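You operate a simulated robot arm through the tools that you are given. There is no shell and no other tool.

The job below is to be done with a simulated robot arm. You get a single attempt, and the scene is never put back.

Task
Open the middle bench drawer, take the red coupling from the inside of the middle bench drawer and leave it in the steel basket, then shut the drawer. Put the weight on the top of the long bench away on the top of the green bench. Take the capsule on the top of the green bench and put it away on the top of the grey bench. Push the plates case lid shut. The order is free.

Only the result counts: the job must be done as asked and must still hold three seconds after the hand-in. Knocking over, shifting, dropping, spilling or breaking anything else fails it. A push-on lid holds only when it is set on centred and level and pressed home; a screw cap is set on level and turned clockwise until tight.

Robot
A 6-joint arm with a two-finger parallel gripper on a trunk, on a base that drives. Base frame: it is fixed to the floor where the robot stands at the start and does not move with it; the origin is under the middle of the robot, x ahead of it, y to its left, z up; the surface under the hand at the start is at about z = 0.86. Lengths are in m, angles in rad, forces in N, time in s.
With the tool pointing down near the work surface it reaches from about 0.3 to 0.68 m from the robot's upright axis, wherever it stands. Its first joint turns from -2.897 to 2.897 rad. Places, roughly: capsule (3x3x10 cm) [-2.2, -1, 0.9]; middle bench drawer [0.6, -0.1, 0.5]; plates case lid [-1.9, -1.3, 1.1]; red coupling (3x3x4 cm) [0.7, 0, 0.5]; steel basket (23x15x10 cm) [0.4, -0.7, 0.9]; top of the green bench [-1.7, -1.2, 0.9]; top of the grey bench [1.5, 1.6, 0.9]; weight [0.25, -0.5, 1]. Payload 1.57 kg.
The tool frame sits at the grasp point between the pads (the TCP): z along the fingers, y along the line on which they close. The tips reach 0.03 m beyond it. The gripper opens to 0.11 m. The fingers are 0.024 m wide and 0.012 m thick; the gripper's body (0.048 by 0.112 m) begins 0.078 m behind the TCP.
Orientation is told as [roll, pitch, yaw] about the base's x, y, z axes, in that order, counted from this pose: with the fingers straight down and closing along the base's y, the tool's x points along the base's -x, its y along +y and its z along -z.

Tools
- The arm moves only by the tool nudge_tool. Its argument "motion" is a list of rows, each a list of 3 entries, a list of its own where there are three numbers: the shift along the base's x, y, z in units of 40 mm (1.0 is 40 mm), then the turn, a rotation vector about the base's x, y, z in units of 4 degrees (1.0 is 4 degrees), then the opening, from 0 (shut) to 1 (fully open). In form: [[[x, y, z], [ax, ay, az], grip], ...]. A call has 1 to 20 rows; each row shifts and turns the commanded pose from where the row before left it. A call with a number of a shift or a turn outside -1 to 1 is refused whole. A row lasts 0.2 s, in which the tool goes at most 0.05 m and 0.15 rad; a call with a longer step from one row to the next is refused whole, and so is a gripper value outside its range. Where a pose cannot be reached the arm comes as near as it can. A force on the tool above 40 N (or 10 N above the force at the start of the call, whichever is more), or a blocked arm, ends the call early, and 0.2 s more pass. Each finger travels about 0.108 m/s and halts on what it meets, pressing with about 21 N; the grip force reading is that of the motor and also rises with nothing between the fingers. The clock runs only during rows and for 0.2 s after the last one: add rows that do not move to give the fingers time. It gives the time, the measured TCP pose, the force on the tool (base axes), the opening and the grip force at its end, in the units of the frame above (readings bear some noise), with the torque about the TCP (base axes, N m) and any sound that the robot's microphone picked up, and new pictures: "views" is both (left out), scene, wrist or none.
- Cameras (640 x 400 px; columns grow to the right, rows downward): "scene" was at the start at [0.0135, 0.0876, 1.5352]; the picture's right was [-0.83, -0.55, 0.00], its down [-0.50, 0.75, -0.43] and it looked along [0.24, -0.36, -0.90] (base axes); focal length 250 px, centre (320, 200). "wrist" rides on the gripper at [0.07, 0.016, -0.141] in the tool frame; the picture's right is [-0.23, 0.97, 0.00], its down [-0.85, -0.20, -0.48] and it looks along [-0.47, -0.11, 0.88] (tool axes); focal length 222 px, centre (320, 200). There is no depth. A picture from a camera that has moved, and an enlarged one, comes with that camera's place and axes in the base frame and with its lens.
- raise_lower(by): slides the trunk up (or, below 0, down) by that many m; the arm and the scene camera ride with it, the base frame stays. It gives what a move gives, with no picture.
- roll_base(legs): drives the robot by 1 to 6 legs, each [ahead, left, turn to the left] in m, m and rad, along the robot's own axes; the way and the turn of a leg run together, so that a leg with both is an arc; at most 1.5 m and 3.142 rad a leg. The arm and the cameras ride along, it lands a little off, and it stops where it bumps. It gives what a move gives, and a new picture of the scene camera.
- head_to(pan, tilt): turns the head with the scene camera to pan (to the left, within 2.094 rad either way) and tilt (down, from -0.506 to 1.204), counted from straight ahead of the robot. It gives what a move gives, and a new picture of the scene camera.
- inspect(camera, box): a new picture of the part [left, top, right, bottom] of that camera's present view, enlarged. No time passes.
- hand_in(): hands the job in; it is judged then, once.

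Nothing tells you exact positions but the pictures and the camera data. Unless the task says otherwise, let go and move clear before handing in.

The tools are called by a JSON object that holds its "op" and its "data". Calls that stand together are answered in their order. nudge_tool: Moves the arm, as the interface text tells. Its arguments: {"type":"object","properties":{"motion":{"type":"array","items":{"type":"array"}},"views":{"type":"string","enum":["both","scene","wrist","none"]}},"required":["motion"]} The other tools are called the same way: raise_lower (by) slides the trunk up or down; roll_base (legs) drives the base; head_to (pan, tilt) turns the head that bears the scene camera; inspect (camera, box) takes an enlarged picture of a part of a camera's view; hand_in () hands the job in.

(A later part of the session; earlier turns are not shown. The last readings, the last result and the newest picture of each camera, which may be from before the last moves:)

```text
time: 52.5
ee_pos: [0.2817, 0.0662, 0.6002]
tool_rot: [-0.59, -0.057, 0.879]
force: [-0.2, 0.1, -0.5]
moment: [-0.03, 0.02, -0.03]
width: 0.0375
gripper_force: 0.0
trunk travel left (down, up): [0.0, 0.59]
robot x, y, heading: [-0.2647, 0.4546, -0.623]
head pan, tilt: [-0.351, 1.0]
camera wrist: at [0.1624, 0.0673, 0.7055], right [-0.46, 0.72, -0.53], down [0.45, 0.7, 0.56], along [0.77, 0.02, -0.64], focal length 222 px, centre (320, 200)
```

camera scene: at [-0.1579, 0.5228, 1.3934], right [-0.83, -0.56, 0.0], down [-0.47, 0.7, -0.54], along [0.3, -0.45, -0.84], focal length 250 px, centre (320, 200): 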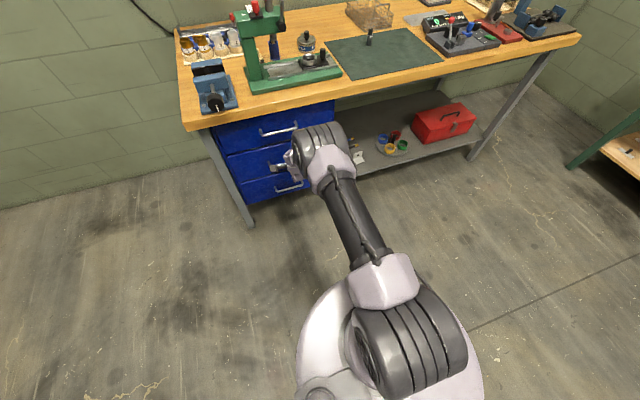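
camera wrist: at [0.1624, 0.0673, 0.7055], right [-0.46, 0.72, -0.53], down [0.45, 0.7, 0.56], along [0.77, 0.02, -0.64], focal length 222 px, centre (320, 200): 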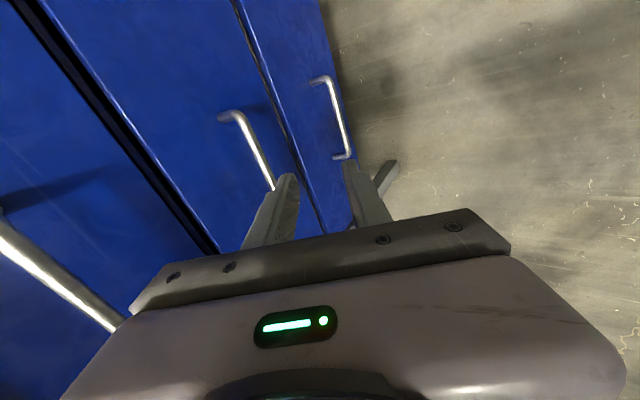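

The other roll side has no limit trouble. I'll line up about 6 cm before the bar.

{"op": "nudge_tool", "data": {"motion": [[[0.603, -0.438, -0.078], [0, 0, 0], 0.34], [[0.603, -0.438, -0.078], [0, 0, 0], 0.34], [[0.603, -0.438, -0.078], [0, 0, 0], 0.34], [[0, 0, 0], [0, 0, 0], 0.34]], "views": "wrist"}}

```text
time: 53.5
ee_pos: [0.3542, 0.014, 0.5893]
tool_rot: [-0.59, -0.058, 0.879]
force: [0.2, 0.4, -0.1]
moment: [0.0, -0.02, 0.01]
width: 0.0374
gripper_force: 0.1
trunk travel left (down, up): [0.0, 0.59]
robot x, y, heading: [-0.2582, 0.4555, -0.62]
head pan, tilt: [-0.351, 1.0]
camera wrist: at [0.2352, 0.0144, 0.695], right [-0.46, 0.72, -0.53], down [0.45, 0.7, 0.56], along [0.77, 0.02, -0.64], focal length 222 px, centre (320, 200)
```

wrist: 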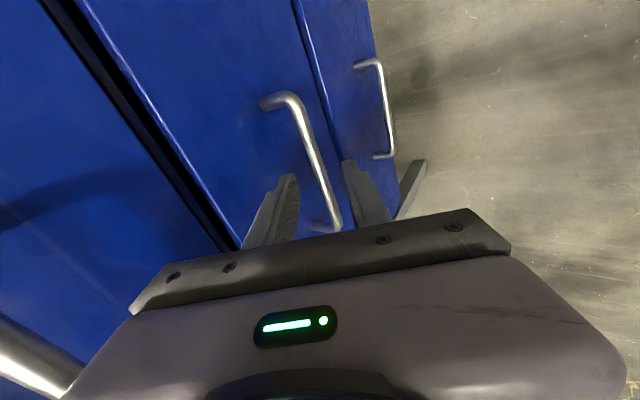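

Aligned exactly, with the bar between the fingers. Advancing onto the bar, then closing.

{"op": "nudge_tool", "data": {"motion": [[[0.258, -0.179, -0.467], [0, 0, 0], 0.34], [[0.258, -0.179, -0.467], [0, 0, 0], 0.34], [[0, 0, 0], [0, 0, 0], 0.34]], "views": "wrist"}}

```text
time: 54.2
ee_pos: [0.371, 0.0014, 0.5564]
tool_rot: [-0.589, -0.059, 0.877]
force: [0.3, -0.8, -0.8]
moment: [-0.02, -0.02, 0.03]
width: 0.0374
gripper_force: 0.1
out of reach, approached as far as the arm can: row 2
trunk travel left (down, up): [0.0, 0.59]
robot x, y, heading: [-0.2664, 0.4585, -0.618]
head pan, tilt: [-0.351, 1.0]
camera wrist: at [0.251, 0.0032, 0.6607], right [-0.46, 0.72, -0.53], down [0.45, 0.7, 0.56], along [0.77, 0.02, -0.64], focal length 222 px, centre (320, 200)
```

wrist: 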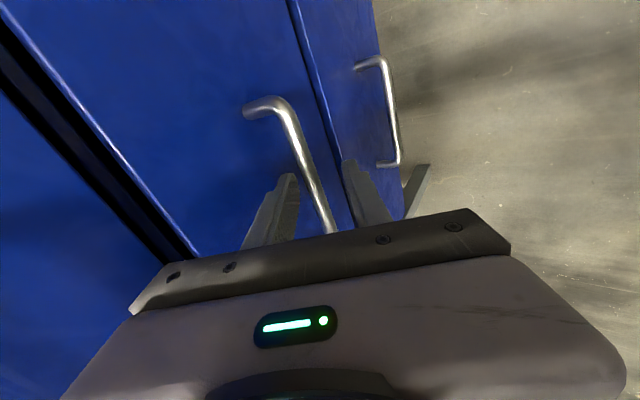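

The bar is about 2 cm past the TCP, inside the fingertips. Closing the gripper on it.

{"op": "nudge_tool", "data": {"motion": [[[0, 0, 0], [0, 0, 0], 0.0], [[0, 0, 0], [0, 0, 0], 0.0], [[0, 0, 0], [0, 0, 0], 0.0]], "views": "wrist"}}

```text
time: 55.0
ee_pos: [0.3704, 0.002, 0.5587]
tool_rot: [-0.594, -0.058, 0.878]
force: [0.2, -2.3, 13.1]
moment: [-0.62, 0.22, 0.51]
width: 0.0137
gripper_force: 30.0
trunk travel left (down, up): [0.0, 0.59]
robot x, y, heading: [-0.2626, 0.4532, -0.619]
head pan, tilt: [-0.351, 1.0]
camera wrist: at [0.2508, 0.0031, 0.6624], right [-0.46, 0.71, -0.53], down [0.45, 0.7, 0.56], along [0.77, 0.02, -0.64], focal length 222 px, centre (320, 200)
```

wrist: 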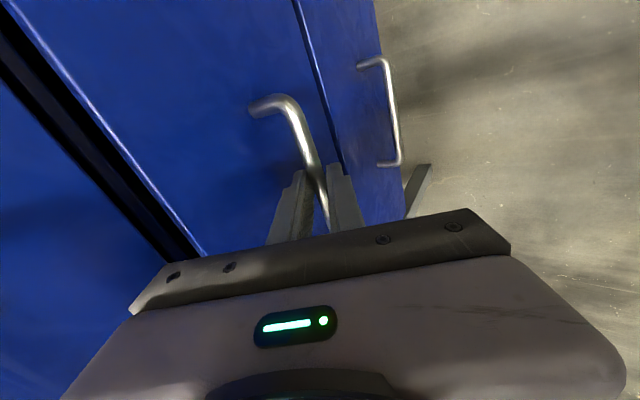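

The bar is gripped (width 13.7 mm). I'll test by driving back a little to pull the drawer.

{"op": "roll_base", "data": {"legs": [[-0.08, 0.0, 0.0]]}}

{"op": "head_to", "data": {"pan": 0.15, "tilt": 1.0}}

```text
time: 56.1
ee_pos: [0.3065, 0.0492, 0.5581]
tool_rot: [-0.592, -0.06, 0.88]
force: [-3.5, -3.0, 19.1]
moment: [-0.53, 0.19, 0.56]
width: 0.0137
gripper_force: 30.1
trunk travel left (down, up): [0.0, 0.59]
robot x, y, heading: [-0.3271, 0.5028, -0.622]
head pan, tilt: [-0.351, 1.0]
camera scene: at [-0.2249, 0.5705, 1.3935], right [-0.83, -0.56, 0.0], down [-0.47, 0.69, -0.54], along [0.31, -0.45, -0.84], focal length 250 px, centre (320, 200)
```

scene: 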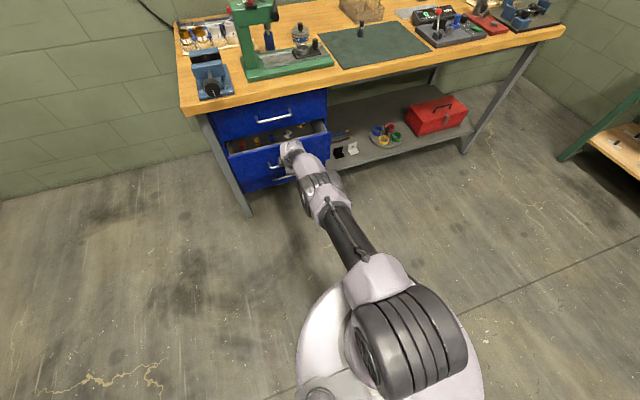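

```text
time: 57.0
ee_pos: [0.3058, 0.0489, 0.5577]
tool_rot: [-0.593, -0.059, 0.878]
force: [1.2, -0.8, 10.9]
moment: [-0.57, 0.22, 0.52]
width: 0.0139
gripper_force: 30.2
trunk travel left (down, up): [0.0, 0.59]
robot x, y, heading: [-0.3268, 0.5027, -0.623]
head pan, tilt: [0.15, 1.0]
camera scene: at [-0.201, 0.5959, 1.3935], right [-0.45, -0.89, 0.0], down [-0.75, 0.38, -0.54], along [0.48, -0.25, -0.84], focal length 250 px, centre (320, 200)
```

scene: 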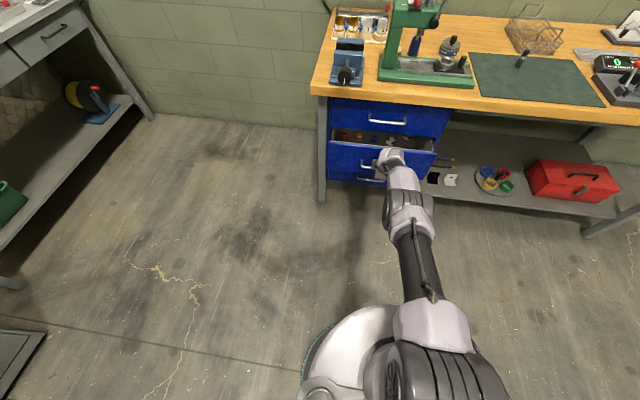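

The drawer is opening and several items are visible inside. I'll continue pulling back in steps.

{"op": "roll_base", "data": {"legs": [[-0.1, 0.0, 0.0]]}}

{"op": "roll_base", "data": {"legs": [[-0.08, 0.0, 0.0]]}}

```text
time: 58.2
ee_pos: [0.227, 0.1071, 0.5577]
tool_rot: [-0.591, -0.062, 0.877]
force: [5.8, 9.5, 14.5]
moment: [-0.01, -0.12, 0.98]
width: 0.0138
gripper_force: 30.5
trunk travel left (down, up): [0.0, 0.59]
robot x, y, heading: [-0.4071, 0.5616, -0.624]
head pan, tilt: [0.15, 1.0]
camera scene: at [-0.2813, 0.6544, 1.3934], right [-0.45, -0.89, 0.0], down [-0.75, 0.38, -0.54], along [0.48, -0.25, -0.84], focal length 250 px, centre (320, 200)
```

scene: 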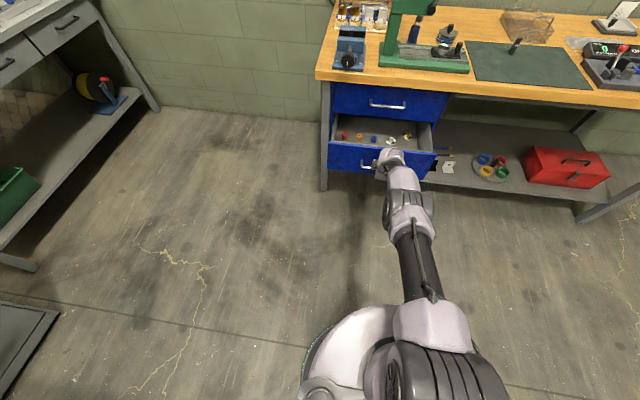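

```text
time: 59.2
ee_pos: [0.1624, 0.1541, 0.5577]
tool_rot: [-0.592, -0.059, 0.88]
force: [-4.4, -3.7, 11.0]
moment: [-0.59, 0.33, 0.45]
width: 0.014
gripper_force: 30.9
trunk travel left (down, up): [0.0, 0.59]
robot x, y, heading: [-0.4719, 0.609, -0.617]
head pan, tilt: [0.15, 1.0]
camera scene: at [-0.3466, 0.7, 1.3935], right [-0.45, -0.89, 0.0], down [-0.75, 0.38, -0.54], along [0.48, -0.25, -0.84], focal length 250 px, centre (320, 200)
```

scene: 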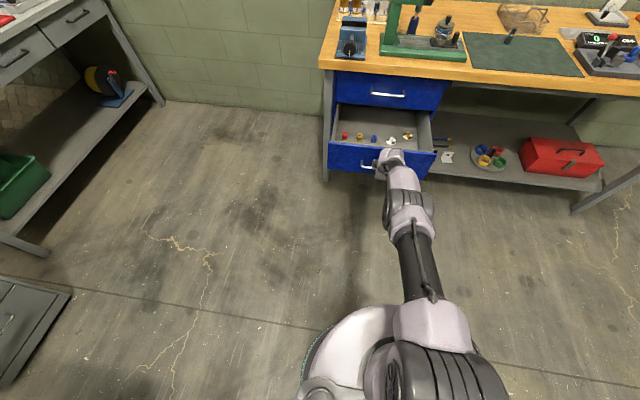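

{"op": "inspect", "data": {"camera": "scene", "box": [310, 60, 470, 180]}}

```text
3.33 times, centred on (390, 120) of scene
camera zoom: at [-0.3466, 0.7, 1.3935], right [-0.45, -0.89, 0.0], down [-0.75, 0.38, -0.54], along [0.48, -0.25, -0.84], focal length 832 px, centre (87, 467)
```

zoom: 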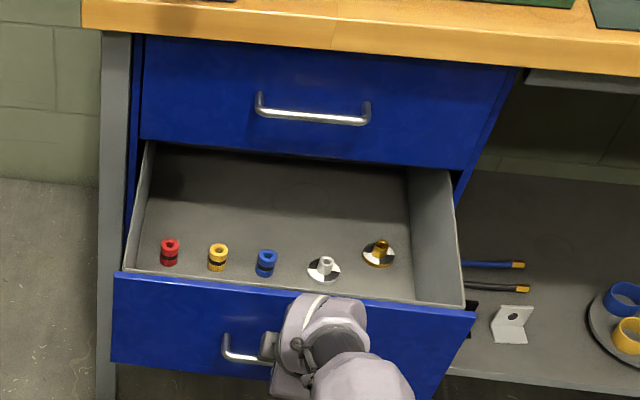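

The red coupling stands upright at the drawer's left front, along with yellow, blue, white and brass ones. I'll pull the drawer a bit further for better access.

{"op": "roll_base", "data": {"legs": [[-0.07, 0.0, 0.0]]}}

{"op": "inspect", "data": {"camera": "scene", "box": [310, 40, 470, 180]}}

```text
time: 60.2
ee_pos: [0.1074, 0.1929, 0.5572]
tool_rot: [-0.59, -0.058, 0.879]
force: [6.6, 13.5, 7.0]
moment: [0.08, -0.11, 1.02]
width: 0.0138
gripper_force: 30.1
trunk travel left (down, up): [0.0, 0.59]
robot x, y, heading: [-0.5242, 0.6443, -0.625]
head pan, tilt: [0.15, 1.0]
camera scene: at [-0.4002, 0.7399, 1.3933], right [-0.45, -0.89, 0.0], down [-0.75, 0.38, -0.54], along [0.48, -0.25, -0.84], focal length 250 px, centre (320, 200)
```

scene: 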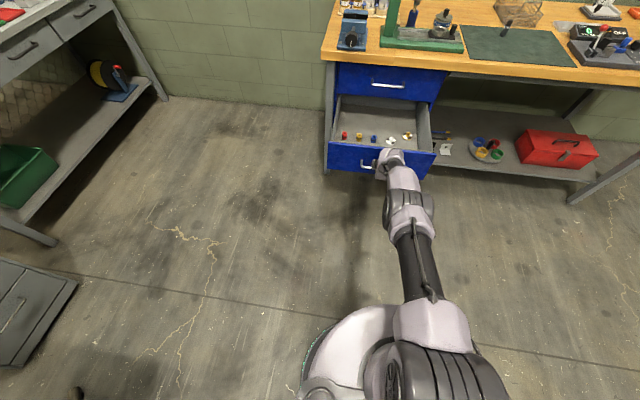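

```text
2.86 times, centred on (390, 110) of scene
camera zoom: at [-0.4002, 0.7399, 1.3933], right [-0.45, -0.89, 0.0], down [-0.75, 0.38, -0.54], along [0.48, -0.25, -0.84], focal length 713 px, centre (120, 457)
```

zoom: 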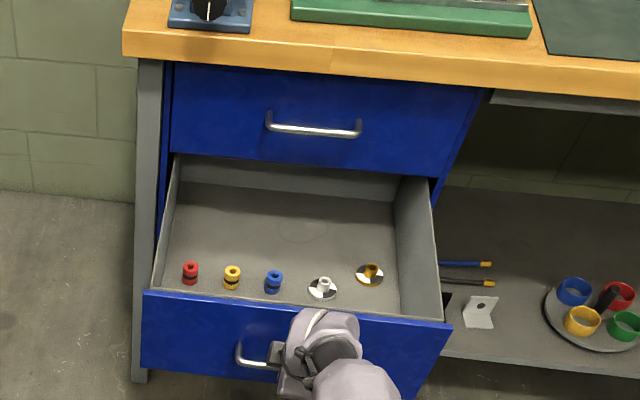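

The drawer is open about 0.33 m and its back wall is visible, which is enough. I'll release the handle, back out along the tool axis and lift clear.

{"op": "nudge_tool", "data": {"motion": [[[0, 0, 0], [0, 0, 0], 0.3], [[0, 0, 0], [0, 0, 0], 0.34], [[-0.25, 0.17, 0.45], [0, 0, 0], 0.34], [[-0.25, 0.17, 0.45], [0, 0, 0], 0.34], [[-0.25, 0.17, 0.45], [0, 0, 0], 0.34], [[-0.25, 0.17, 0.45], [0, 0, 0], 0.34], [[-0.2, 0.14, 0.9], [0, 0, 0], 0.4], [[-0.2, 0.14, 0.9], [0, 0, 0], 0.4]], "views": "both"}}

```text
time: 62.0
ee_pos: [0.0516, 0.2305, 0.7004]
tool_rot: [-0.594, -0.059, 0.88]
force: [-0.2, 0.9, -0.1]
moment: [-0.01, -0.01, 0.01]
width: 0.0438
gripper_force: 0.1
trunk travel left (down, up): [0.0, 0.59]
robot x, y, heading: [-0.525, 0.6441, -0.62]
head pan, tilt: [0.15, 1.0]
camera scene: at [-0.4001, 0.7387, 1.3934], right [-0.45, -0.89, 0.0], down [-0.75, 0.38, -0.54], along [0.48, -0.25, -0.84], focal length 250 px, centre (320, 200)
camera wrist: at [-0.069, 0.2321, 0.8054], right [-0.46, 0.71, -0.53], down [0.45, 0.7, 0.56], along [0.77, 0.02, -0.64], focal length 222 px, centre (320, 200)
```

scene: 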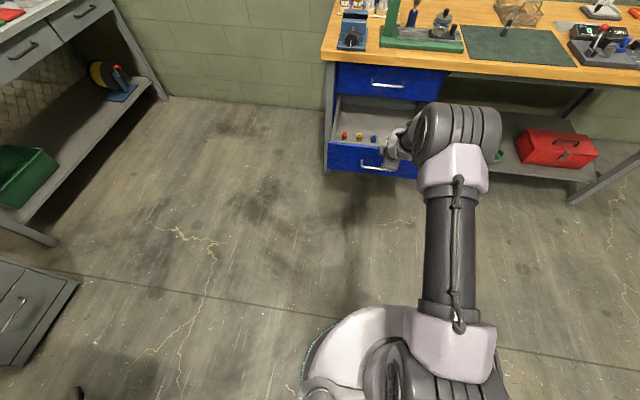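
wrist: 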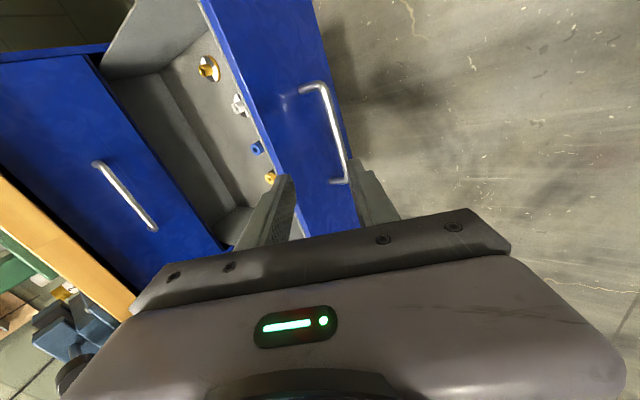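

The drawer stays open. I'll steepen the tool toward vertical while retracting and shifting left to line up with the red coupling.

{"op": "nudge_tool", "data": {"motion": [[[-0.085, 0.72, 0.25], [0.588, 0.809, 0], 0.5], [[-0.085, 0.72, 0.25], [0.588, 0.809, 0], 0.5], [[-0.085, 0.72, 0.25], [0.588, 0.809, 0], 0.5], [[-0.085, 0.72, 0.25], [0.588, 0.809, 0], 0.5], [[-0.085, 0.72, 0.25], [0.588, 0.809, 0], 0.5], [[-0.085, 0.72, 0.25], [0.588, 0.809, 0], 0.5], [[-0.085, 0.72, 0.25], [0, 0, 0], 0.5], [[-0.085, 0.72, 0.25], [0, 0, 0], 0.5]], "views": "none"}}

{"op": "roll_base", "data": {"legs": [[0.42, 0.0, 0.0]]}}

```text
time: 63.8
ee_pos: [0.0223, 0.4603, 0.7806]
tool_rot: [-0.171, -0.028, 0.86]
force: [-0.1, 0.3, -0.2]
moment: [-0.03, -0.01, 0.02]
width: 0.0551
gripper_force: 0.0
trunk travel left (down, up): [0.0, 0.59]
robot x, y, heading: [-0.5293, 0.648, -0.615]
head pan, tilt: [0.15, 1.0]
```

```text
time: 66.4
ee_pos: [0.3539, 0.2125, 0.7808]
tool_rot: [-0.173, -0.029, 0.851]
force: [0.6, -0.7, -1.1]
moment: [0.01, 0.02, 0.0]
width: 0.0548
gripper_force: 0.1
trunk travel left (down, up): [0.0, 0.59]
robot x, y, heading: [-0.1927, 0.4057, -0.633]
head pan, tilt: [0.15, 1.0]
camera scene: at [-0.0672, 0.4967, 1.3933], right [-0.46, -0.89, 0.0], down [-0.75, 0.39, -0.54], along [0.48, -0.25, -0.84], focal length 250 px, centre (320, 200)
```

scene: 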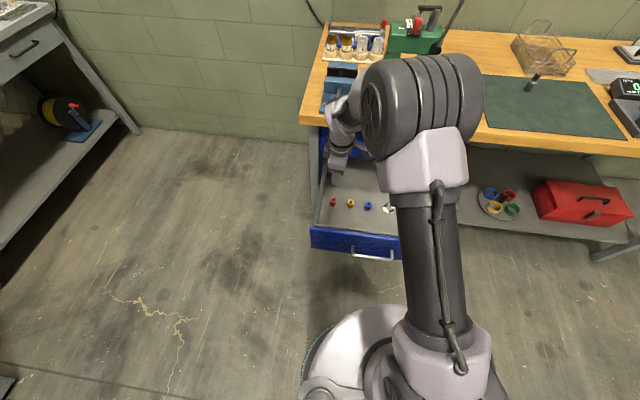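

The gripper hovers over the open drawer. I'll look closely with both cameras to locate the red coupling precisely.

{"op": "inspect", "data": {"camera": "scene", "box": [300, 150, 420, 260]}}

{"op": "inspect", "data": {"camera": "wrist", "box": [0, 0, 640, 400]}}

```text
3.64 times, centred on (360, 205) of scene
camera zoom: at [-0.0672, 0.4967, 1.3933], right [-0.46, -0.89, 0.0], down [-0.75, 0.39, -0.54], along [0.48, -0.25, -0.84], focal length 908 px, centre (174, 182)
```

zoom: 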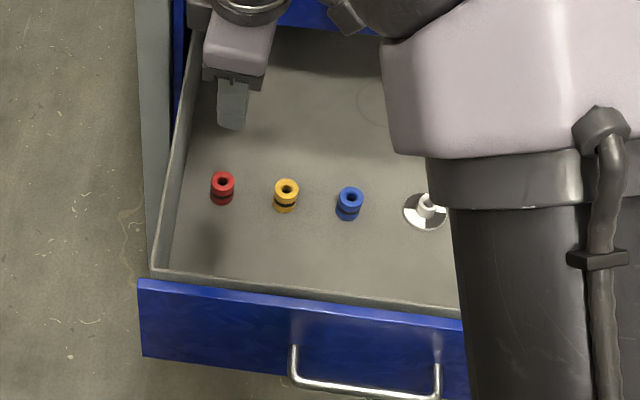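

```text
1.00 times, centred on (320, 200) of wrist (not enlarged: the box is as wide or as high as the picture)
camera zoom: at [0.2741, 0.1847, 0.9161], right [-0.57, 0.81, -0.16], down [0.64, 0.56, 0.53], along [0.52, 0.2, -0.83], focal length 222 px, centre (320, 200)
```

zoom: 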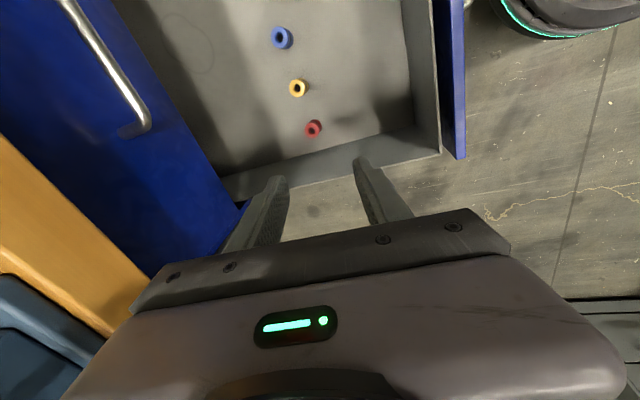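

The red coupling's top is at about (0.405, 0.186, 0.519) and the drawer floor at about z=0.48. I'll make the tool vertical and hover above it.

{"op": "nudge_tool", "data": {"motion": [[[0.257, -0.135, -0.7], [0.44, 0.71, 0.4], 0.55], [[0.257, -0.135, -0.7], [0.44, 0.71, 0.4], 0.55], [[0.257, -0.135, -0.7], [0.44, 0.71, 0.4], 0.55], [[0.257, -0.135, -0.7], [0, 0, 0], 0.55], [[0.257, -0.135, -0.7], [0, 0, 0], 0.55], [[0, 0, 0], [0, 0, 0], 0.55]], "views": "both"}}

```text
time: 67.8
ee_pos: [0.4021, 0.1862, 0.6398]
tool_rot: [0.002, -0.006, 0.93]
force: [-0.1, -0.2, -1.6]
moment: [0.01, -0.02, 0.03]
width: 0.0605
gripper_force: 0.1
trunk travel left (down, up): [0.0, 0.59]
robot x, y, heading: [-0.194, 0.4031, -0.633]
head pan, tilt: [0.15, 1.0]
camera scene: at [-0.0671, 0.4966, 1.3934], right [-0.46, -0.89, 0.0], down [-0.75, 0.39, -0.54], along [0.48, -0.25, -0.84], focal length 250 px, centre (320, 200)
camera wrist: at [0.3474, 0.1396, 0.7823], right [-0.65, 0.76, 0.0], down [0.67, 0.56, 0.48], along [0.37, 0.31, -0.88], focal length 222 px, centre (320, 200)
```

scene: 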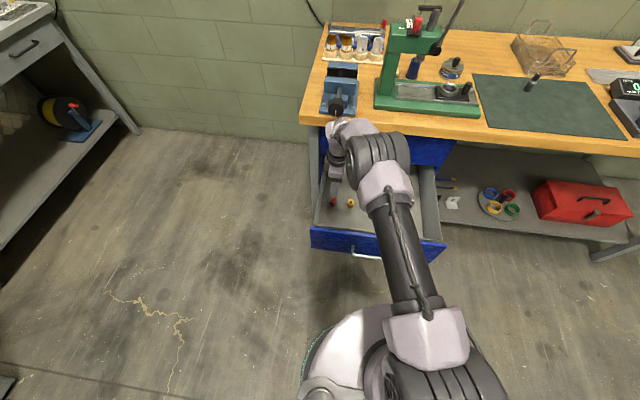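
wrist: 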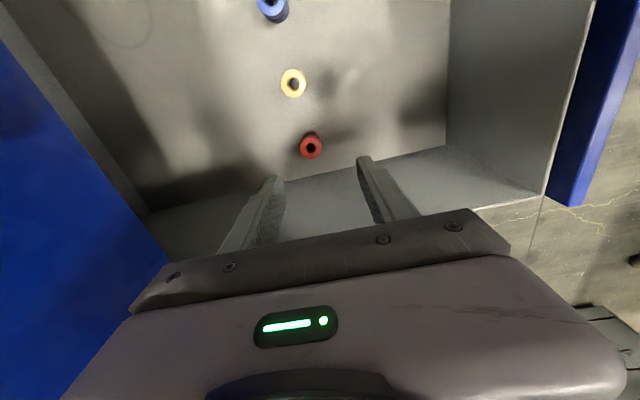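

The coupling is just ahead of the fingers' centre line. I'll shift a few millimetres and descend to z≈0.52.

{"op": "nudge_tool", "data": {"motion": [[[0.07, -0.065, -0.75], [0, 0, 0], 0.55], [[0.07, -0.065, -0.75], [0, 0, 0], 0.55], [[0, 0, -0.7], [0, 0, 0], 0.55], [[0, 0, -0.5], [0, 0, 0], 0.55], [[0, 0, 0], [0, 0, 0], 0.55]], "views": "both"}}

```text
time: 69.0
ee_pos: [0.4104, 0.1787, 0.5324]
tool_rot: [-0.001, -0.008, 0.93]
force: [-0.6, 0.1, -0.3]
moment: [0.01, 0.03, 0.02]
width: 0.0605
gripper_force: 0.1
trunk travel left (down, up): [0.0, 0.59]
robot x, y, heading: [-0.196, 0.4074, -0.629]
head pan, tilt: [0.15, 1.0]
camera scene: at [-0.0672, 0.4967, 1.3934], right [-0.46, -0.89, 0.0], down [-0.75, 0.39, -0.54], along [0.48, -0.25, -0.84], focal length 250 px, centre (320, 200)
camera wrist: at [0.3551, 0.1337, 0.674], right [-0.65, 0.76, 0.0], down [0.67, 0.56, 0.48], along [0.37, 0.31, -0.88], focal length 222 px, centre (320, 200)
```

scene: 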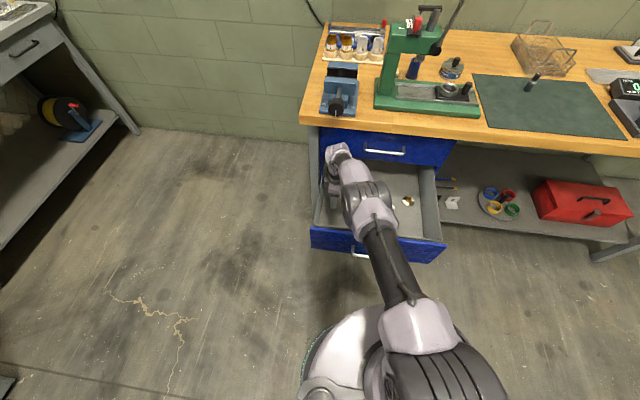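
wrist: 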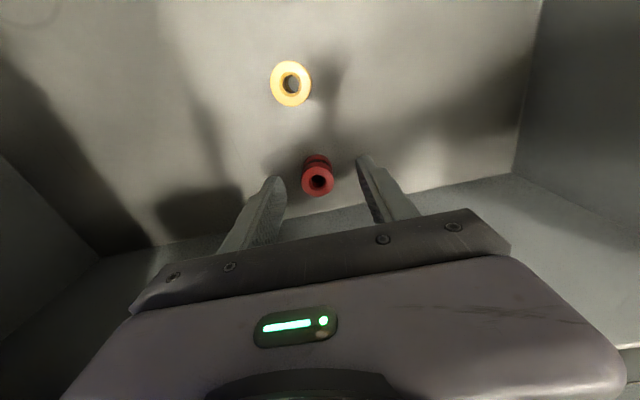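

The coupling is between the fingers with a small offset. I'll shift about 5 mm, lower 12 mm, and close.

{"op": "nudge_tool", "data": {"motion": [[[-0.075, -0.1, -0.15], [0, 0, 0], 0.55], [[0, 0, -0.15], [0, 0, 0], 0.55], [[0, 0, 0], [0, 0, 0], 0.2], [[0, 0, 0], [0, 0, 0], 0.1], [[0, 0, 0], [0, 0, 0], 0.1], [[0, 0, 0], [0, 0, 0], 0.1]], "views": "wrist"}}

```text
time: 70.4
ee_pos: [0.4064, 0.1783, 0.52]
tool_rot: [0.001, -0.006, 0.93]
force: [-0.6, -0.3, 0.9]
moment: [-0.03, 0.0, -0.03]
width: 0.0234
gripper_force: 20.5
trunk travel left (down, up): [0.0, 0.59]
robot x, y, heading: [-0.1945, 0.408, -0.632]
head pan, tilt: [0.15, 1.0]
camera wrist: at [0.3518, 0.131, 0.662], right [-0.65, 0.76, 0.0], down [0.67, 0.56, 0.48], along [0.37, 0.31, -0.88], focal length 222 px, centre (320, 200)
```

wrist: 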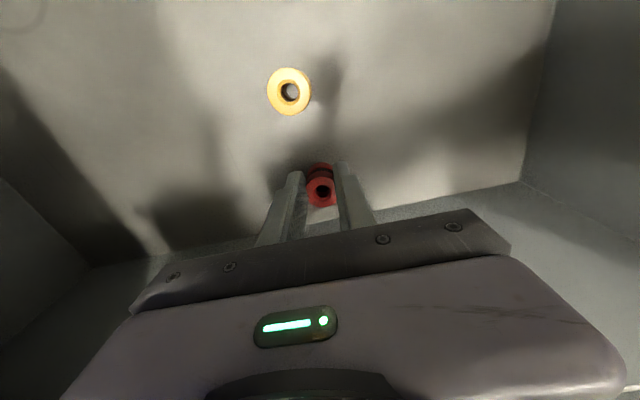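

The red coupling is gripped (23 mm). I'll lift it straight up and a bit back from the bench edge.

{"op": "nudge_tool", "data": {"motion": [[[0, 0, 0.6], [0, 0, 0], 0.05], [[0, 0, 0.8], [0, 0, 0], 0.05], [[0, 0, 0.9], [0, 0, 0], 0.05], [[0, 0, 0.9], [0, 0, 0], 0.05], [[-0.3, 0.2, 0.9], [0, 0, 0], 0.05], [[-0.3, 0.2, 0.9], [0, 0, 0], 0.05], [[-0.3, 0.2, 0.9], [0, 0, 0], 0.05], [[-0.3, 0.2, 0.9], [0, 0, 0], 0.05]], "views": "both"}}

```text
time: 72.2
ee_pos: [0.3545, 0.2064, 0.7924]
tool_rot: [0.0, -0.005, 0.928]
force: [0.0, 0.8, -0.6]
moment: [-0.02, 0.02, 0.01]
width: 0.0231
gripper_force: 20.8
trunk travel left (down, up): [0.0, 0.59]
robot x, y, heading: [-0.191, 0.4061, -0.632]
head pan, tilt: [0.15, 1.0]
camera scene: at [-0.0673, 0.4968, 1.3934], right [-0.46, -0.89, 0.0], down [-0.75, 0.39, -0.54], along [0.48, -0.25, -0.84], focal length 250 px, centre (320, 200)
camera wrist: at [0.3001, 0.1592, 0.9345], right [-0.65, 0.76, 0.0], down [0.67, 0.56, 0.48], along [0.37, 0.31, -0.88], focal length 222 px, centre (320, 200)
```

scene: 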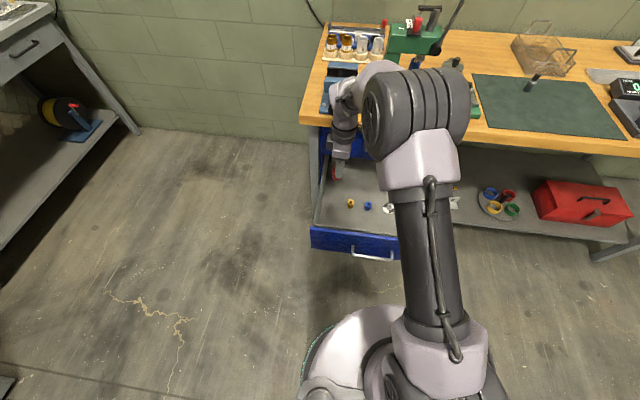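
wrist: 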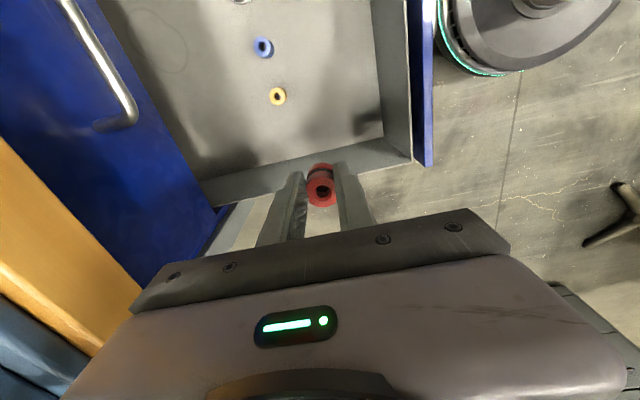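

The coupling is securely held. With the drawer still open, I'll raise the trunk, slide right along the bench past the drawer, and look at the basket.

{"op": "raise_lower", "data": {"by": 0.35}}

{"op": "roll_base", "data": {"legs": [[0.0, -0.58, 0.0]]}}

{"op": "head_to", "data": {"pan": 0.0, "tilt": 0.9}}

```text
time: 75.6
ee_pos: [0.3551, 0.2061, 1.1415]
tool_rot: [0.0, -0.007, 0.931]
force: [0.1, -0.4, 0.0]
moment: [0.03, 0.02, 0.02]
width: 0.023
gripper_force: 20.7
trunk travel left (down, up): [-0.35, 0.24]
robot x, y, heading: [-0.1932, 0.4051, -0.634]
head pan, tilt: [0.15, 1.0]
```

```text
time: 78.9
ee_pos: [0.0086, -0.2675, 1.1419]
tool_rot: [0.0, -0.007, 0.918]
force: [1.1, -0.1, -1.0]
moment: [-0.01, -0.02, 0.03]
width: 0.0234
gripper_force: 21.4
trunk travel left (down, up): [-0.35, 0.24]
robot x, y, heading: [-0.5422, -0.0617, -0.647]
head pan, tilt: [0.15, 1.0]
camera scene: at [-0.4124, 0.029, 1.7434], right [-0.47, -0.88, 0.0], down [-0.74, 0.4, -0.54], along [0.48, -0.26, -0.84], focal length 250 px, centre (320, 200)
```

scene: 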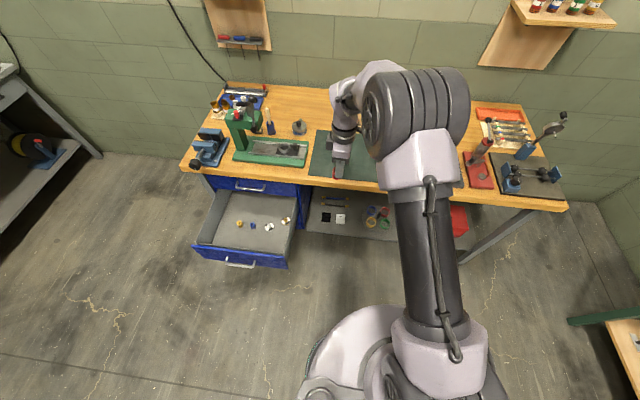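

```text
time: 79.6
ee_pos: [0.0067, -0.267, 1.1433]
tool_rot: [0.0, -0.005, 0.92]
force: [0.1, -0.9, -1.0]
moment: [0.02, 0.01, -0.01]
width: 0.0234
gripper_force: 20.8
trunk travel left (down, up): [-0.35, 0.24]
robot x, y, heading: [-0.5388, -0.0612, -0.646]
head pan, tilt: [0.0, 0.901]
camera scene: at [-0.4129, 0.0173, 1.7505], right [-0.6, -0.8, 0.0], down [-0.63, 0.47, -0.62], along [0.5, -0.37, -0.78], focal length 250 px, centre (320, 200)
```

scene: 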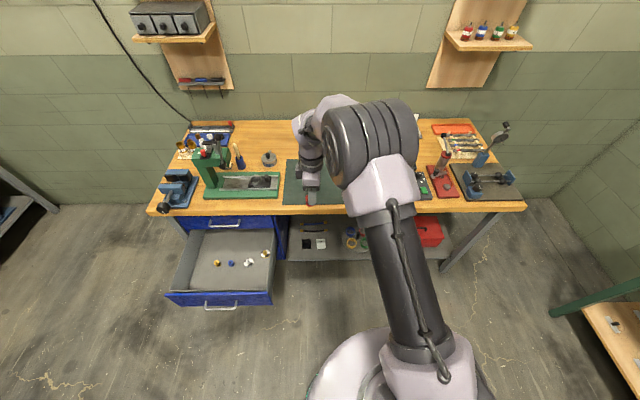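

The basket is hidden behind the arm. I'll turn the gripper's yaw so that its camera faces the bench, then move closer.

{"op": "nudge_tool", "data": {"motion": [[[0, 0, 0], [0, 0, -1], 0.05], [[0, 0, 0], [0, 0, -1], 0.05], [[0, 0, 0], [0, 0, -1], 0.05], [[0, 0, 0], [0, 0, -1], 0.05], [[0, 0, 0], [0, 0, -1], 0.05], [[0, 0, 0], [0, 0, -1], 0.05], [[0, 0, 0], [0, 0, -1], 0.05], [[0, 0, 0], [0, 0, -1], 0.05], [[0, 0, 0], [0, 0, -1], 0.05], [[0, 0, 0], [0, 0, -1], 0.05], [[0, 0, 0], [0, 0, -1], 0.05], [[0, 0, 0], [0, 0, -1], 0.05], [[0, 0, 0], [0, 0, -1], 0.05], [[0, 0, 0], [0, 0, -1], 0.05], [[0, 0, 0], [0, 0, -1], 0.05], [[0, 0, 0], [0, 0, -1], 0.05], [[0, 0, 0], [0, 0, -1], 0.05], [[0, 0, 0], [0, 0, -1], 0.05], [[0, 0, 0], [0, 0, -1], 0.05], [[0, 0, 0], [0, 0, -1], 0.05]], "views": "none"}}

{"op": "roll_base", "data": {"legs": [[0.2, 0.0, 0.018]]}}

{"op": "inspect", "data": {"camera": "wrist", "box": [0, 0, 640, 400]}}

```text
time: 83.8
ee_pos: [0.0075, -0.2668, 1.1415]
tool_rot: [0.001, -0.007, -0.479]
force: [0.6, 0.5, 0.7]
moment: [-0.02, -0.02, -0.01]
width: 0.0234
gripper_force: 21.3
trunk travel left (down, up): [-0.35, 0.24]
robot x, y, heading: [-0.5415, -0.0597, -0.647]
head pan, tilt: [0.0, 0.901]
```

```text
time: 85.4
ee_pos: [0.1733, -0.3726, 1.1415]
tool_rot: [0.001, -0.004, -0.457]
force: [0.0, -0.7, -0.8]
moment: [0.0, 0.04, 0.01]
width: 0.0234
gripper_force: 21.5
trunk travel left (down, up): [-0.35, 0.24]
robot x, y, heading: [-0.3787, -0.1803, -0.626]
head pan, tilt: [0.0, 0.901]
camera scene: at [-0.253, -0.0992, 1.7505], right [-0.58, -0.81, 0.0], down [-0.64, 0.46, -0.62], along [0.5, -0.36, -0.78], focal length 250 px, centre (320, 200)
```

scene: 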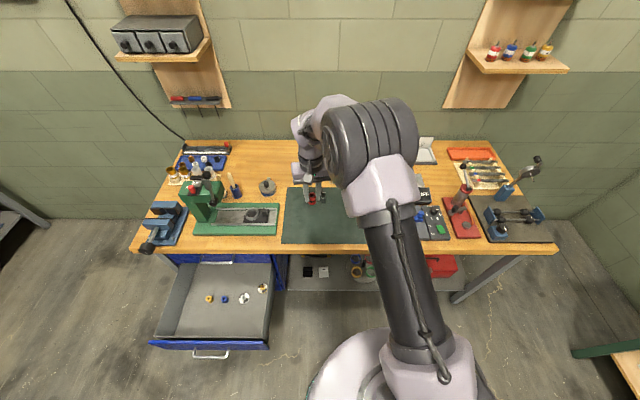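

```text
1.00 times, centred on (320, 200) of wrist (not enlarged: the box is as wide or as high as the picture)
camera zoom: at [0.1164, -0.328, 1.284], right [0.63, 0.77, 0.0], down [0.68, -0.56, 0.48], along [0.37, -0.31, -0.88], focal length 222 px, centre (320, 200)
```

zoom: 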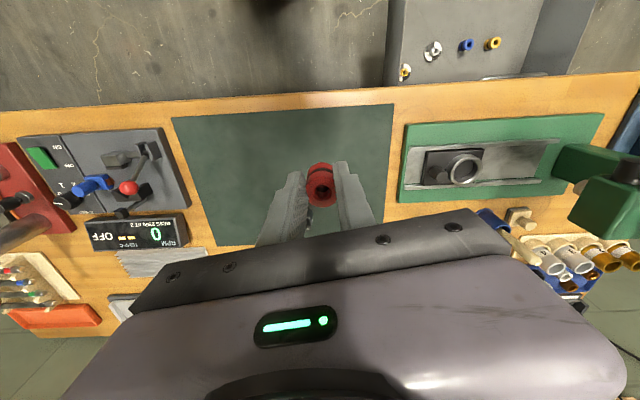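

The arm hides the basket from the head camera. I'll shift the base right by 0.2 m to see past the arm.

{"op": "roll_base", "data": {"legs": [[0.0, -0.2, 0.0]]}}

{"op": "inspect", "data": {"camera": "scene", "box": [200, 100, 360, 240]}}

```text
time: 87.0
ee_pos: [0.0537, -0.5405, 1.1425]
tool_rot: [0.003, -0.006, -0.461]
force: [0.0, 0.1, 0.3]
moment: [0.04, -0.03, -0.03]
width: 0.0233
gripper_force: 21.0
trunk travel left (down, up): [-0.35, 0.24]
robot x, y, heading: [-0.5024, -0.3408, -0.629]
head pan, tilt: [0.0, 0.901]
camera scene: at [-0.3729, -0.2637, 1.7507], right [-0.59, -0.81, 0.0], down [-0.63, 0.46, -0.62], along [0.5, -0.36, -0.78], focal length 250 px, centre (320, 200)
```

scene: 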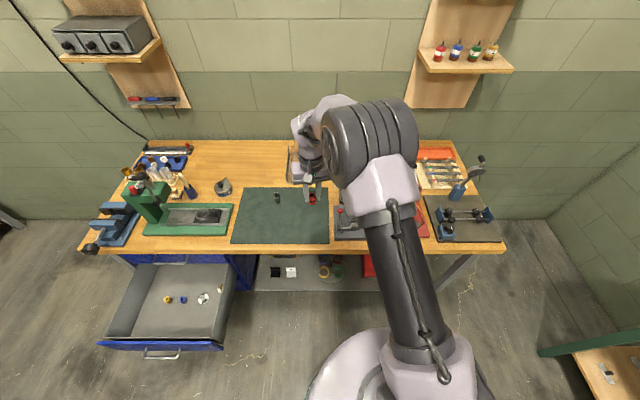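

```text
2.86 times, centred on (280, 170) of scene
camera zoom: at [-0.3729, -0.2637, 1.7507], right [-0.59, -0.81, 0.0], down [-0.63, 0.46, -0.62], along [0.5, -0.36, -0.78], focal length 713 px, centre (434, 286)
```

zoom: 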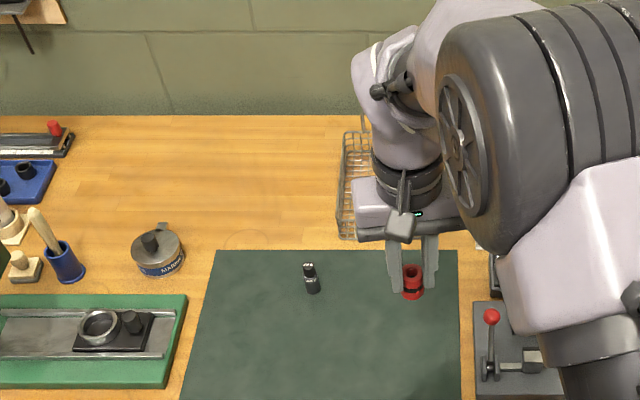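

I now place the weight at about (0.300, -0.517, top 0.93), and the basket with its long side into the bench, centred near (0.41, -0.72). I'll drive in closer to reach the basket.

{"op": "roll_base", "data": {"legs": [[0.2, 0.15, 0.0]]}}

{"op": "nudge_tool", "data": {"motion": [[[0.3, -0.55, 0], [0, 0, -0.6], 0.05], [[0.3, -0.55, 0], [0, 0, -0.6], 0.05], [[0, -0.8, 0], [0, 0, -0.6], 0.05], [[0, -0.8, 0], [0, 0, -0.6], 0.05]], "views": "both"}}

```text
time: 88.8
ee_pos: [0.3019, -0.5356, 1.1418]
tool_rot: [0.001, -0.005, -0.463]
force: [-0.5, -0.7, -0.6]
moment: [0.03, 0.06, 0.02]
width: 0.0234
gripper_force: 20.8
trunk travel left (down, up): [-0.35, 0.24]
robot x, y, heading: [-0.2464, -0.3344, -0.632]
head pan, tilt: [0.0, 0.901]
camera scene: at [-0.1226, -0.2575, 1.7505], right [-0.59, -0.81, 0.0], down [-0.63, 0.46, -0.62], along [0.5, -0.37, -0.78], focal length 250 px, centre (320, 200)
```

scene: 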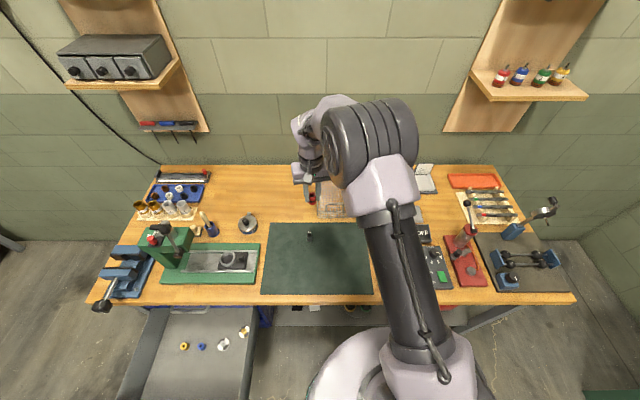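

```text
time: 89.8
ee_pos: [0.3236, -0.6436, 1.1442]
tool_rot: [0.001, -0.003, -0.63]
force: [-0.2, -0.2, -1.3]
moment: [0.0, 0.02, 0.02]
width: 0.0235
gripper_force: 21.1
trunk travel left (down, up): [-0.35, 0.24]
robot x, y, heading: [-0.2473, -0.3362, -0.632]
head pan, tilt: [0.0, 0.901]
camera scene: at [-0.1236, -0.2584, 1.7506], right [-0.59, -0.81, 0.0], down [-0.63, 0.46, -0.62], along [0.5, -0.37, -0.78], focal length 250 px, centre (320, 200)
camera wrist: at [0.276, -0.5879, 1.2866], right [0.76, 0.65, 0.0], down [0.57, -0.66, 0.48], along [0.32, -0.37, -0.88], focal length 222 px, centre (320, 200)
```

scene: 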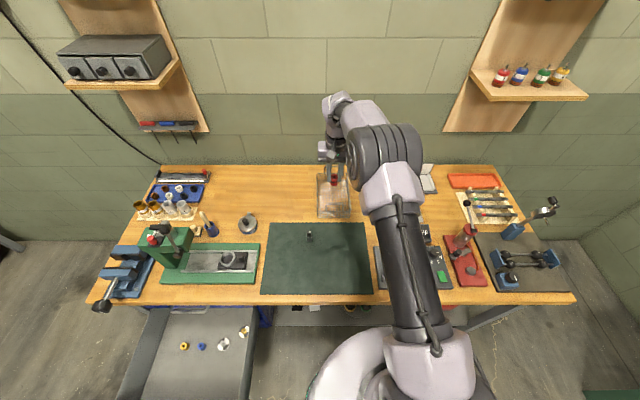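
wrist: 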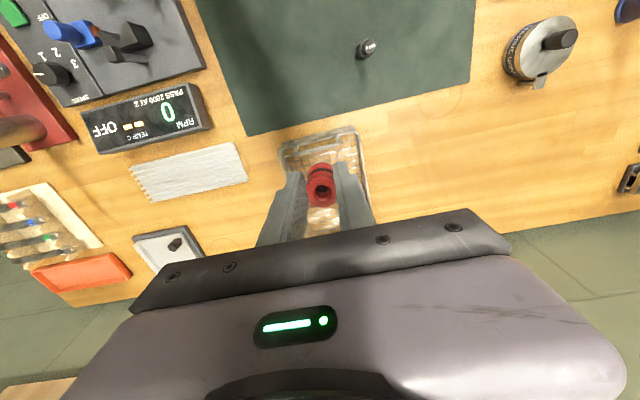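

{"op": "inspect", "data": {"camera": "scene", "box": [280, 130, 400, 240]}}

{"op": "inspect", "data": {"camera": "wrist", "box": [240, 90, 420, 240]}}

```text
3.64 times, centred on (340, 185) of scene
camera zoom: at [-0.1236, -0.2584, 1.7506], right [-0.59, -0.81, 0.0], down [-0.63, 0.46, -0.62], along [0.5, -0.37, -0.78], focal length 908 px, centre (247, 254)
```

zoom: 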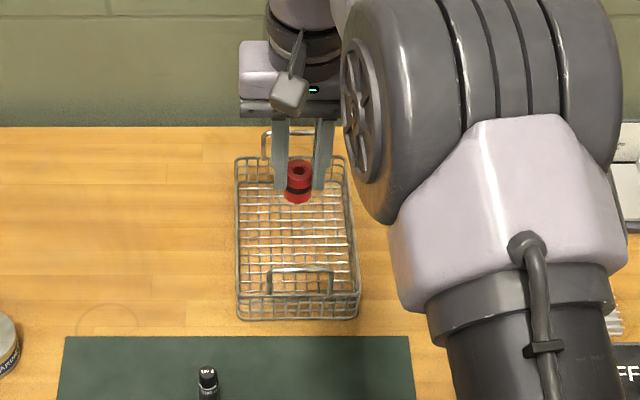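

```text
2.67 times, centred on (330, 165) of wrist
camera zoom: at [0.276, -0.5879, 1.2866], right [0.76, 0.65, 0.0], down [0.57, -0.66, 0.48], along [0.32, -0.37, -0.88], focal length 592 px, centre (293, 293)
```

zoom: 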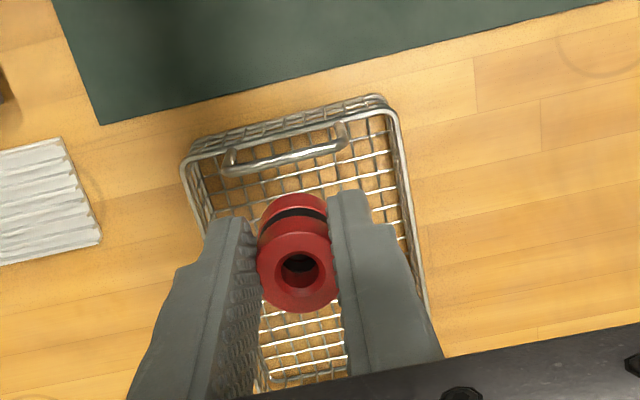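

The basket is now clearly seen: centre near d≈0.73 into the bench, rim about z=0.955, with upright handles front and back. I'll move forward over its middle.

{"op": "nudge_tool", "data": {"motion": [[[0.55, -0.47, 0], [0, 0, 0], 0.05], [[0.55, -0.47, 0], [0, 0, 0], 0.05], [[0.5, -0.47, 0], [0, 0, 0], 0.05], [[0, 0, 0], [0, 0, 0], 0.05]], "views": "scene"}}

{"op": "inspect", "data": {"camera": "scene", "box": [280, 110, 400, 220]}}

```text
time: 90.8
ee_pos: [0.3543, -0.6764, 1.1425]
tool_rot: [0.0, -0.005, -0.629]
force: [-0.5, -0.3, -0.6]
moment: [-0.01, 0.04, -0.02]
width: 0.0233
gripper_force: 21.1
out of reach, approached as far as the arm can: row 2, 3
trunk travel left (down, up): [-0.35, 0.24]
robot x, y, heading: [-0.2485, -0.3385, -0.633]
head pan, tilt: [0.0, 0.901]
camera scene: at [-0.1238, -0.257, 1.7506], right [-0.59, -0.81, 0.0], down [-0.63, 0.46, -0.62], along [0.5, -0.37, -0.78], focal length 250 px, centre (320, 200)
```

scene: 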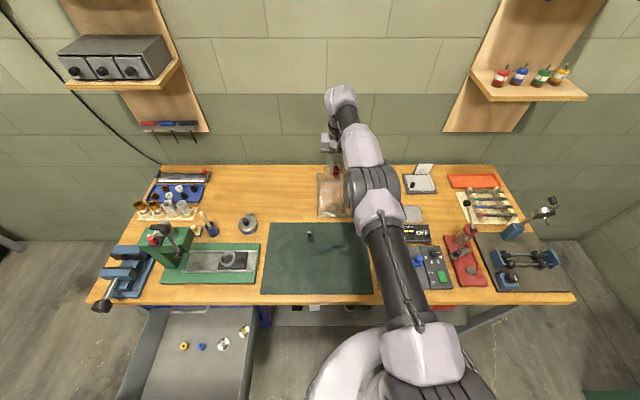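

```text
3.64 times, centred on (340, 165) of scene
camera zoom: at [-0.1238, -0.257, 1.7506], right [-0.59, -0.81, 0.0], down [-0.63, 0.46, -0.62], along [0.5, -0.37, -0.78], focal length 908 px, centre (247, 327)
```

zoom: 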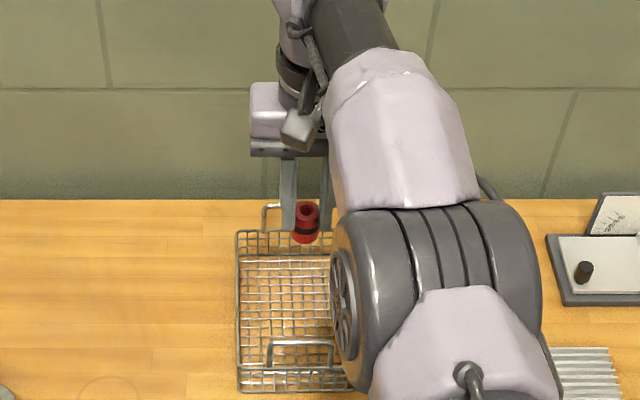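

The arm reaches about 6 cm inside the basket's front rim, which is enough. I'll lower the trunk to bring the coupling straight down into the basket.

{"op": "raise_lower", "data": {"by": -0.14}}

{"op": "inspect", "data": {"camera": "scene", "box": [280, 130, 400, 240]}}

{"op": "inspect", "data": {"camera": "wrist", "box": [200, 60, 460, 260]}}

```text
time: 92.5
ee_pos: [0.356, -0.6763, 1.0022]
tool_rot: [0.0, -0.006, -0.629]
force: [0.6, -0.1, -0.4]
moment: [0.03, -0.02, 0.0]
width: 0.023
gripper_force: 20.8
trunk travel left (down, up): [-0.21, 0.38]
robot x, y, heading: [-0.2508, -0.3342, -0.636]
head pan, tilt: [0.0, 0.901]
```

```text
3.64 times, centred on (340, 185) of scene
camera zoom: at [-0.1239, -0.2574, 1.6107], right [-0.59, -0.81, 0.0], down [-0.63, 0.46, -0.62], along [0.5, -0.37, -0.78], focal length 908 px, centre (247, 254)
```

zoom: 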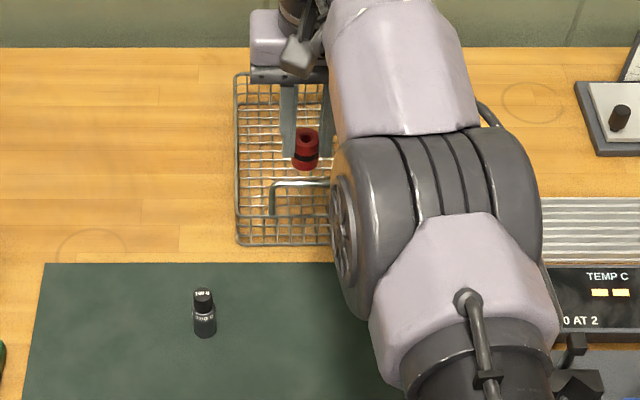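

```text
2.00 times, centred on (330, 160) of wrist
camera zoom: at [0.3074, -0.6214, 1.1446], right [0.76, 0.65, 0.0], down [0.57, -0.66, 0.48], along [0.32, -0.37, -0.88], focal length 444 px, centre (300, 280)
```

zoom: 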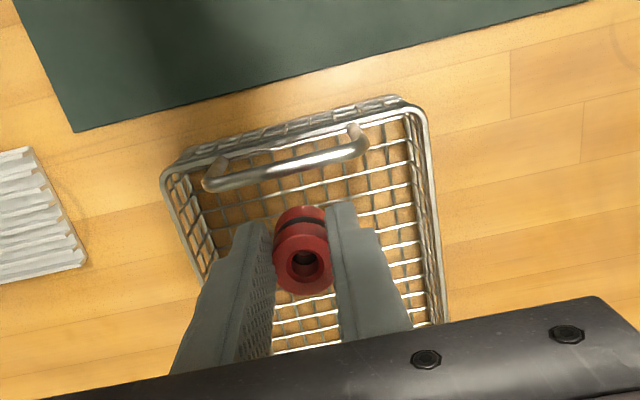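

The front handle folds inward at about rim height, so I want a little more depth. I'll nudge the base forward 2.5 cm, then lower.

{"op": "roll_base", "data": {"legs": [[0.025, 0.0, 0.0]]}}

{"op": "inspect", "data": {"camera": "wrist", "box": [200, 60, 460, 260]}}

```text
time: 93.3
ee_pos: [0.3744, -0.6905, 1.0006]
tool_rot: [0.001, -0.006, -0.629]
force: [0.4, -0.1, -1.4]
moment: [-0.01, 0.03, -0.03]
width: 0.0232
gripper_force: 20.7
trunk travel left (down, up): [-0.21, 0.38]
robot x, y, heading: [-0.2305, -0.3479, -0.628]
head pan, tilt: [0.0, 0.901]
camera scene: at [-0.103, -0.2726, 1.6105], right [-0.59, -0.81, 0.0], down [-0.63, 0.46, -0.62], along [0.5, -0.37, -0.78], focal length 250 px, centre (320, 200)
```

scene: 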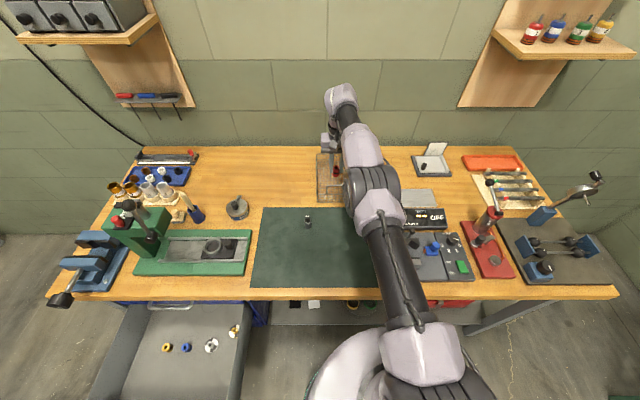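

```text
2.00 times, centred on (330, 160) of wrist
camera zoom: at [0.3276, -0.6364, 1.1436], right [0.76, 0.65, 0.0], down [0.57, -0.66, 0.48], along [0.32, -0.37, -0.88], focal length 444 px, centre (300, 280)
```

zoom: 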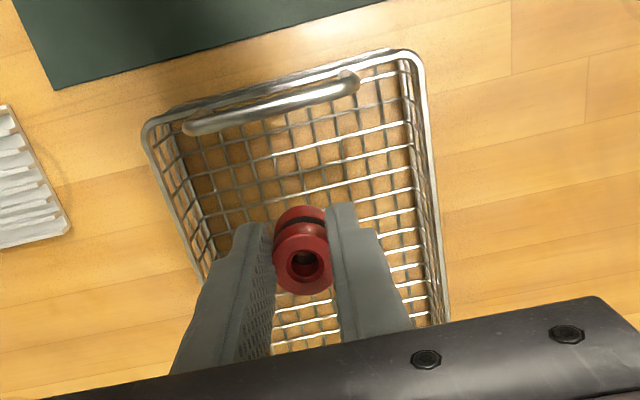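

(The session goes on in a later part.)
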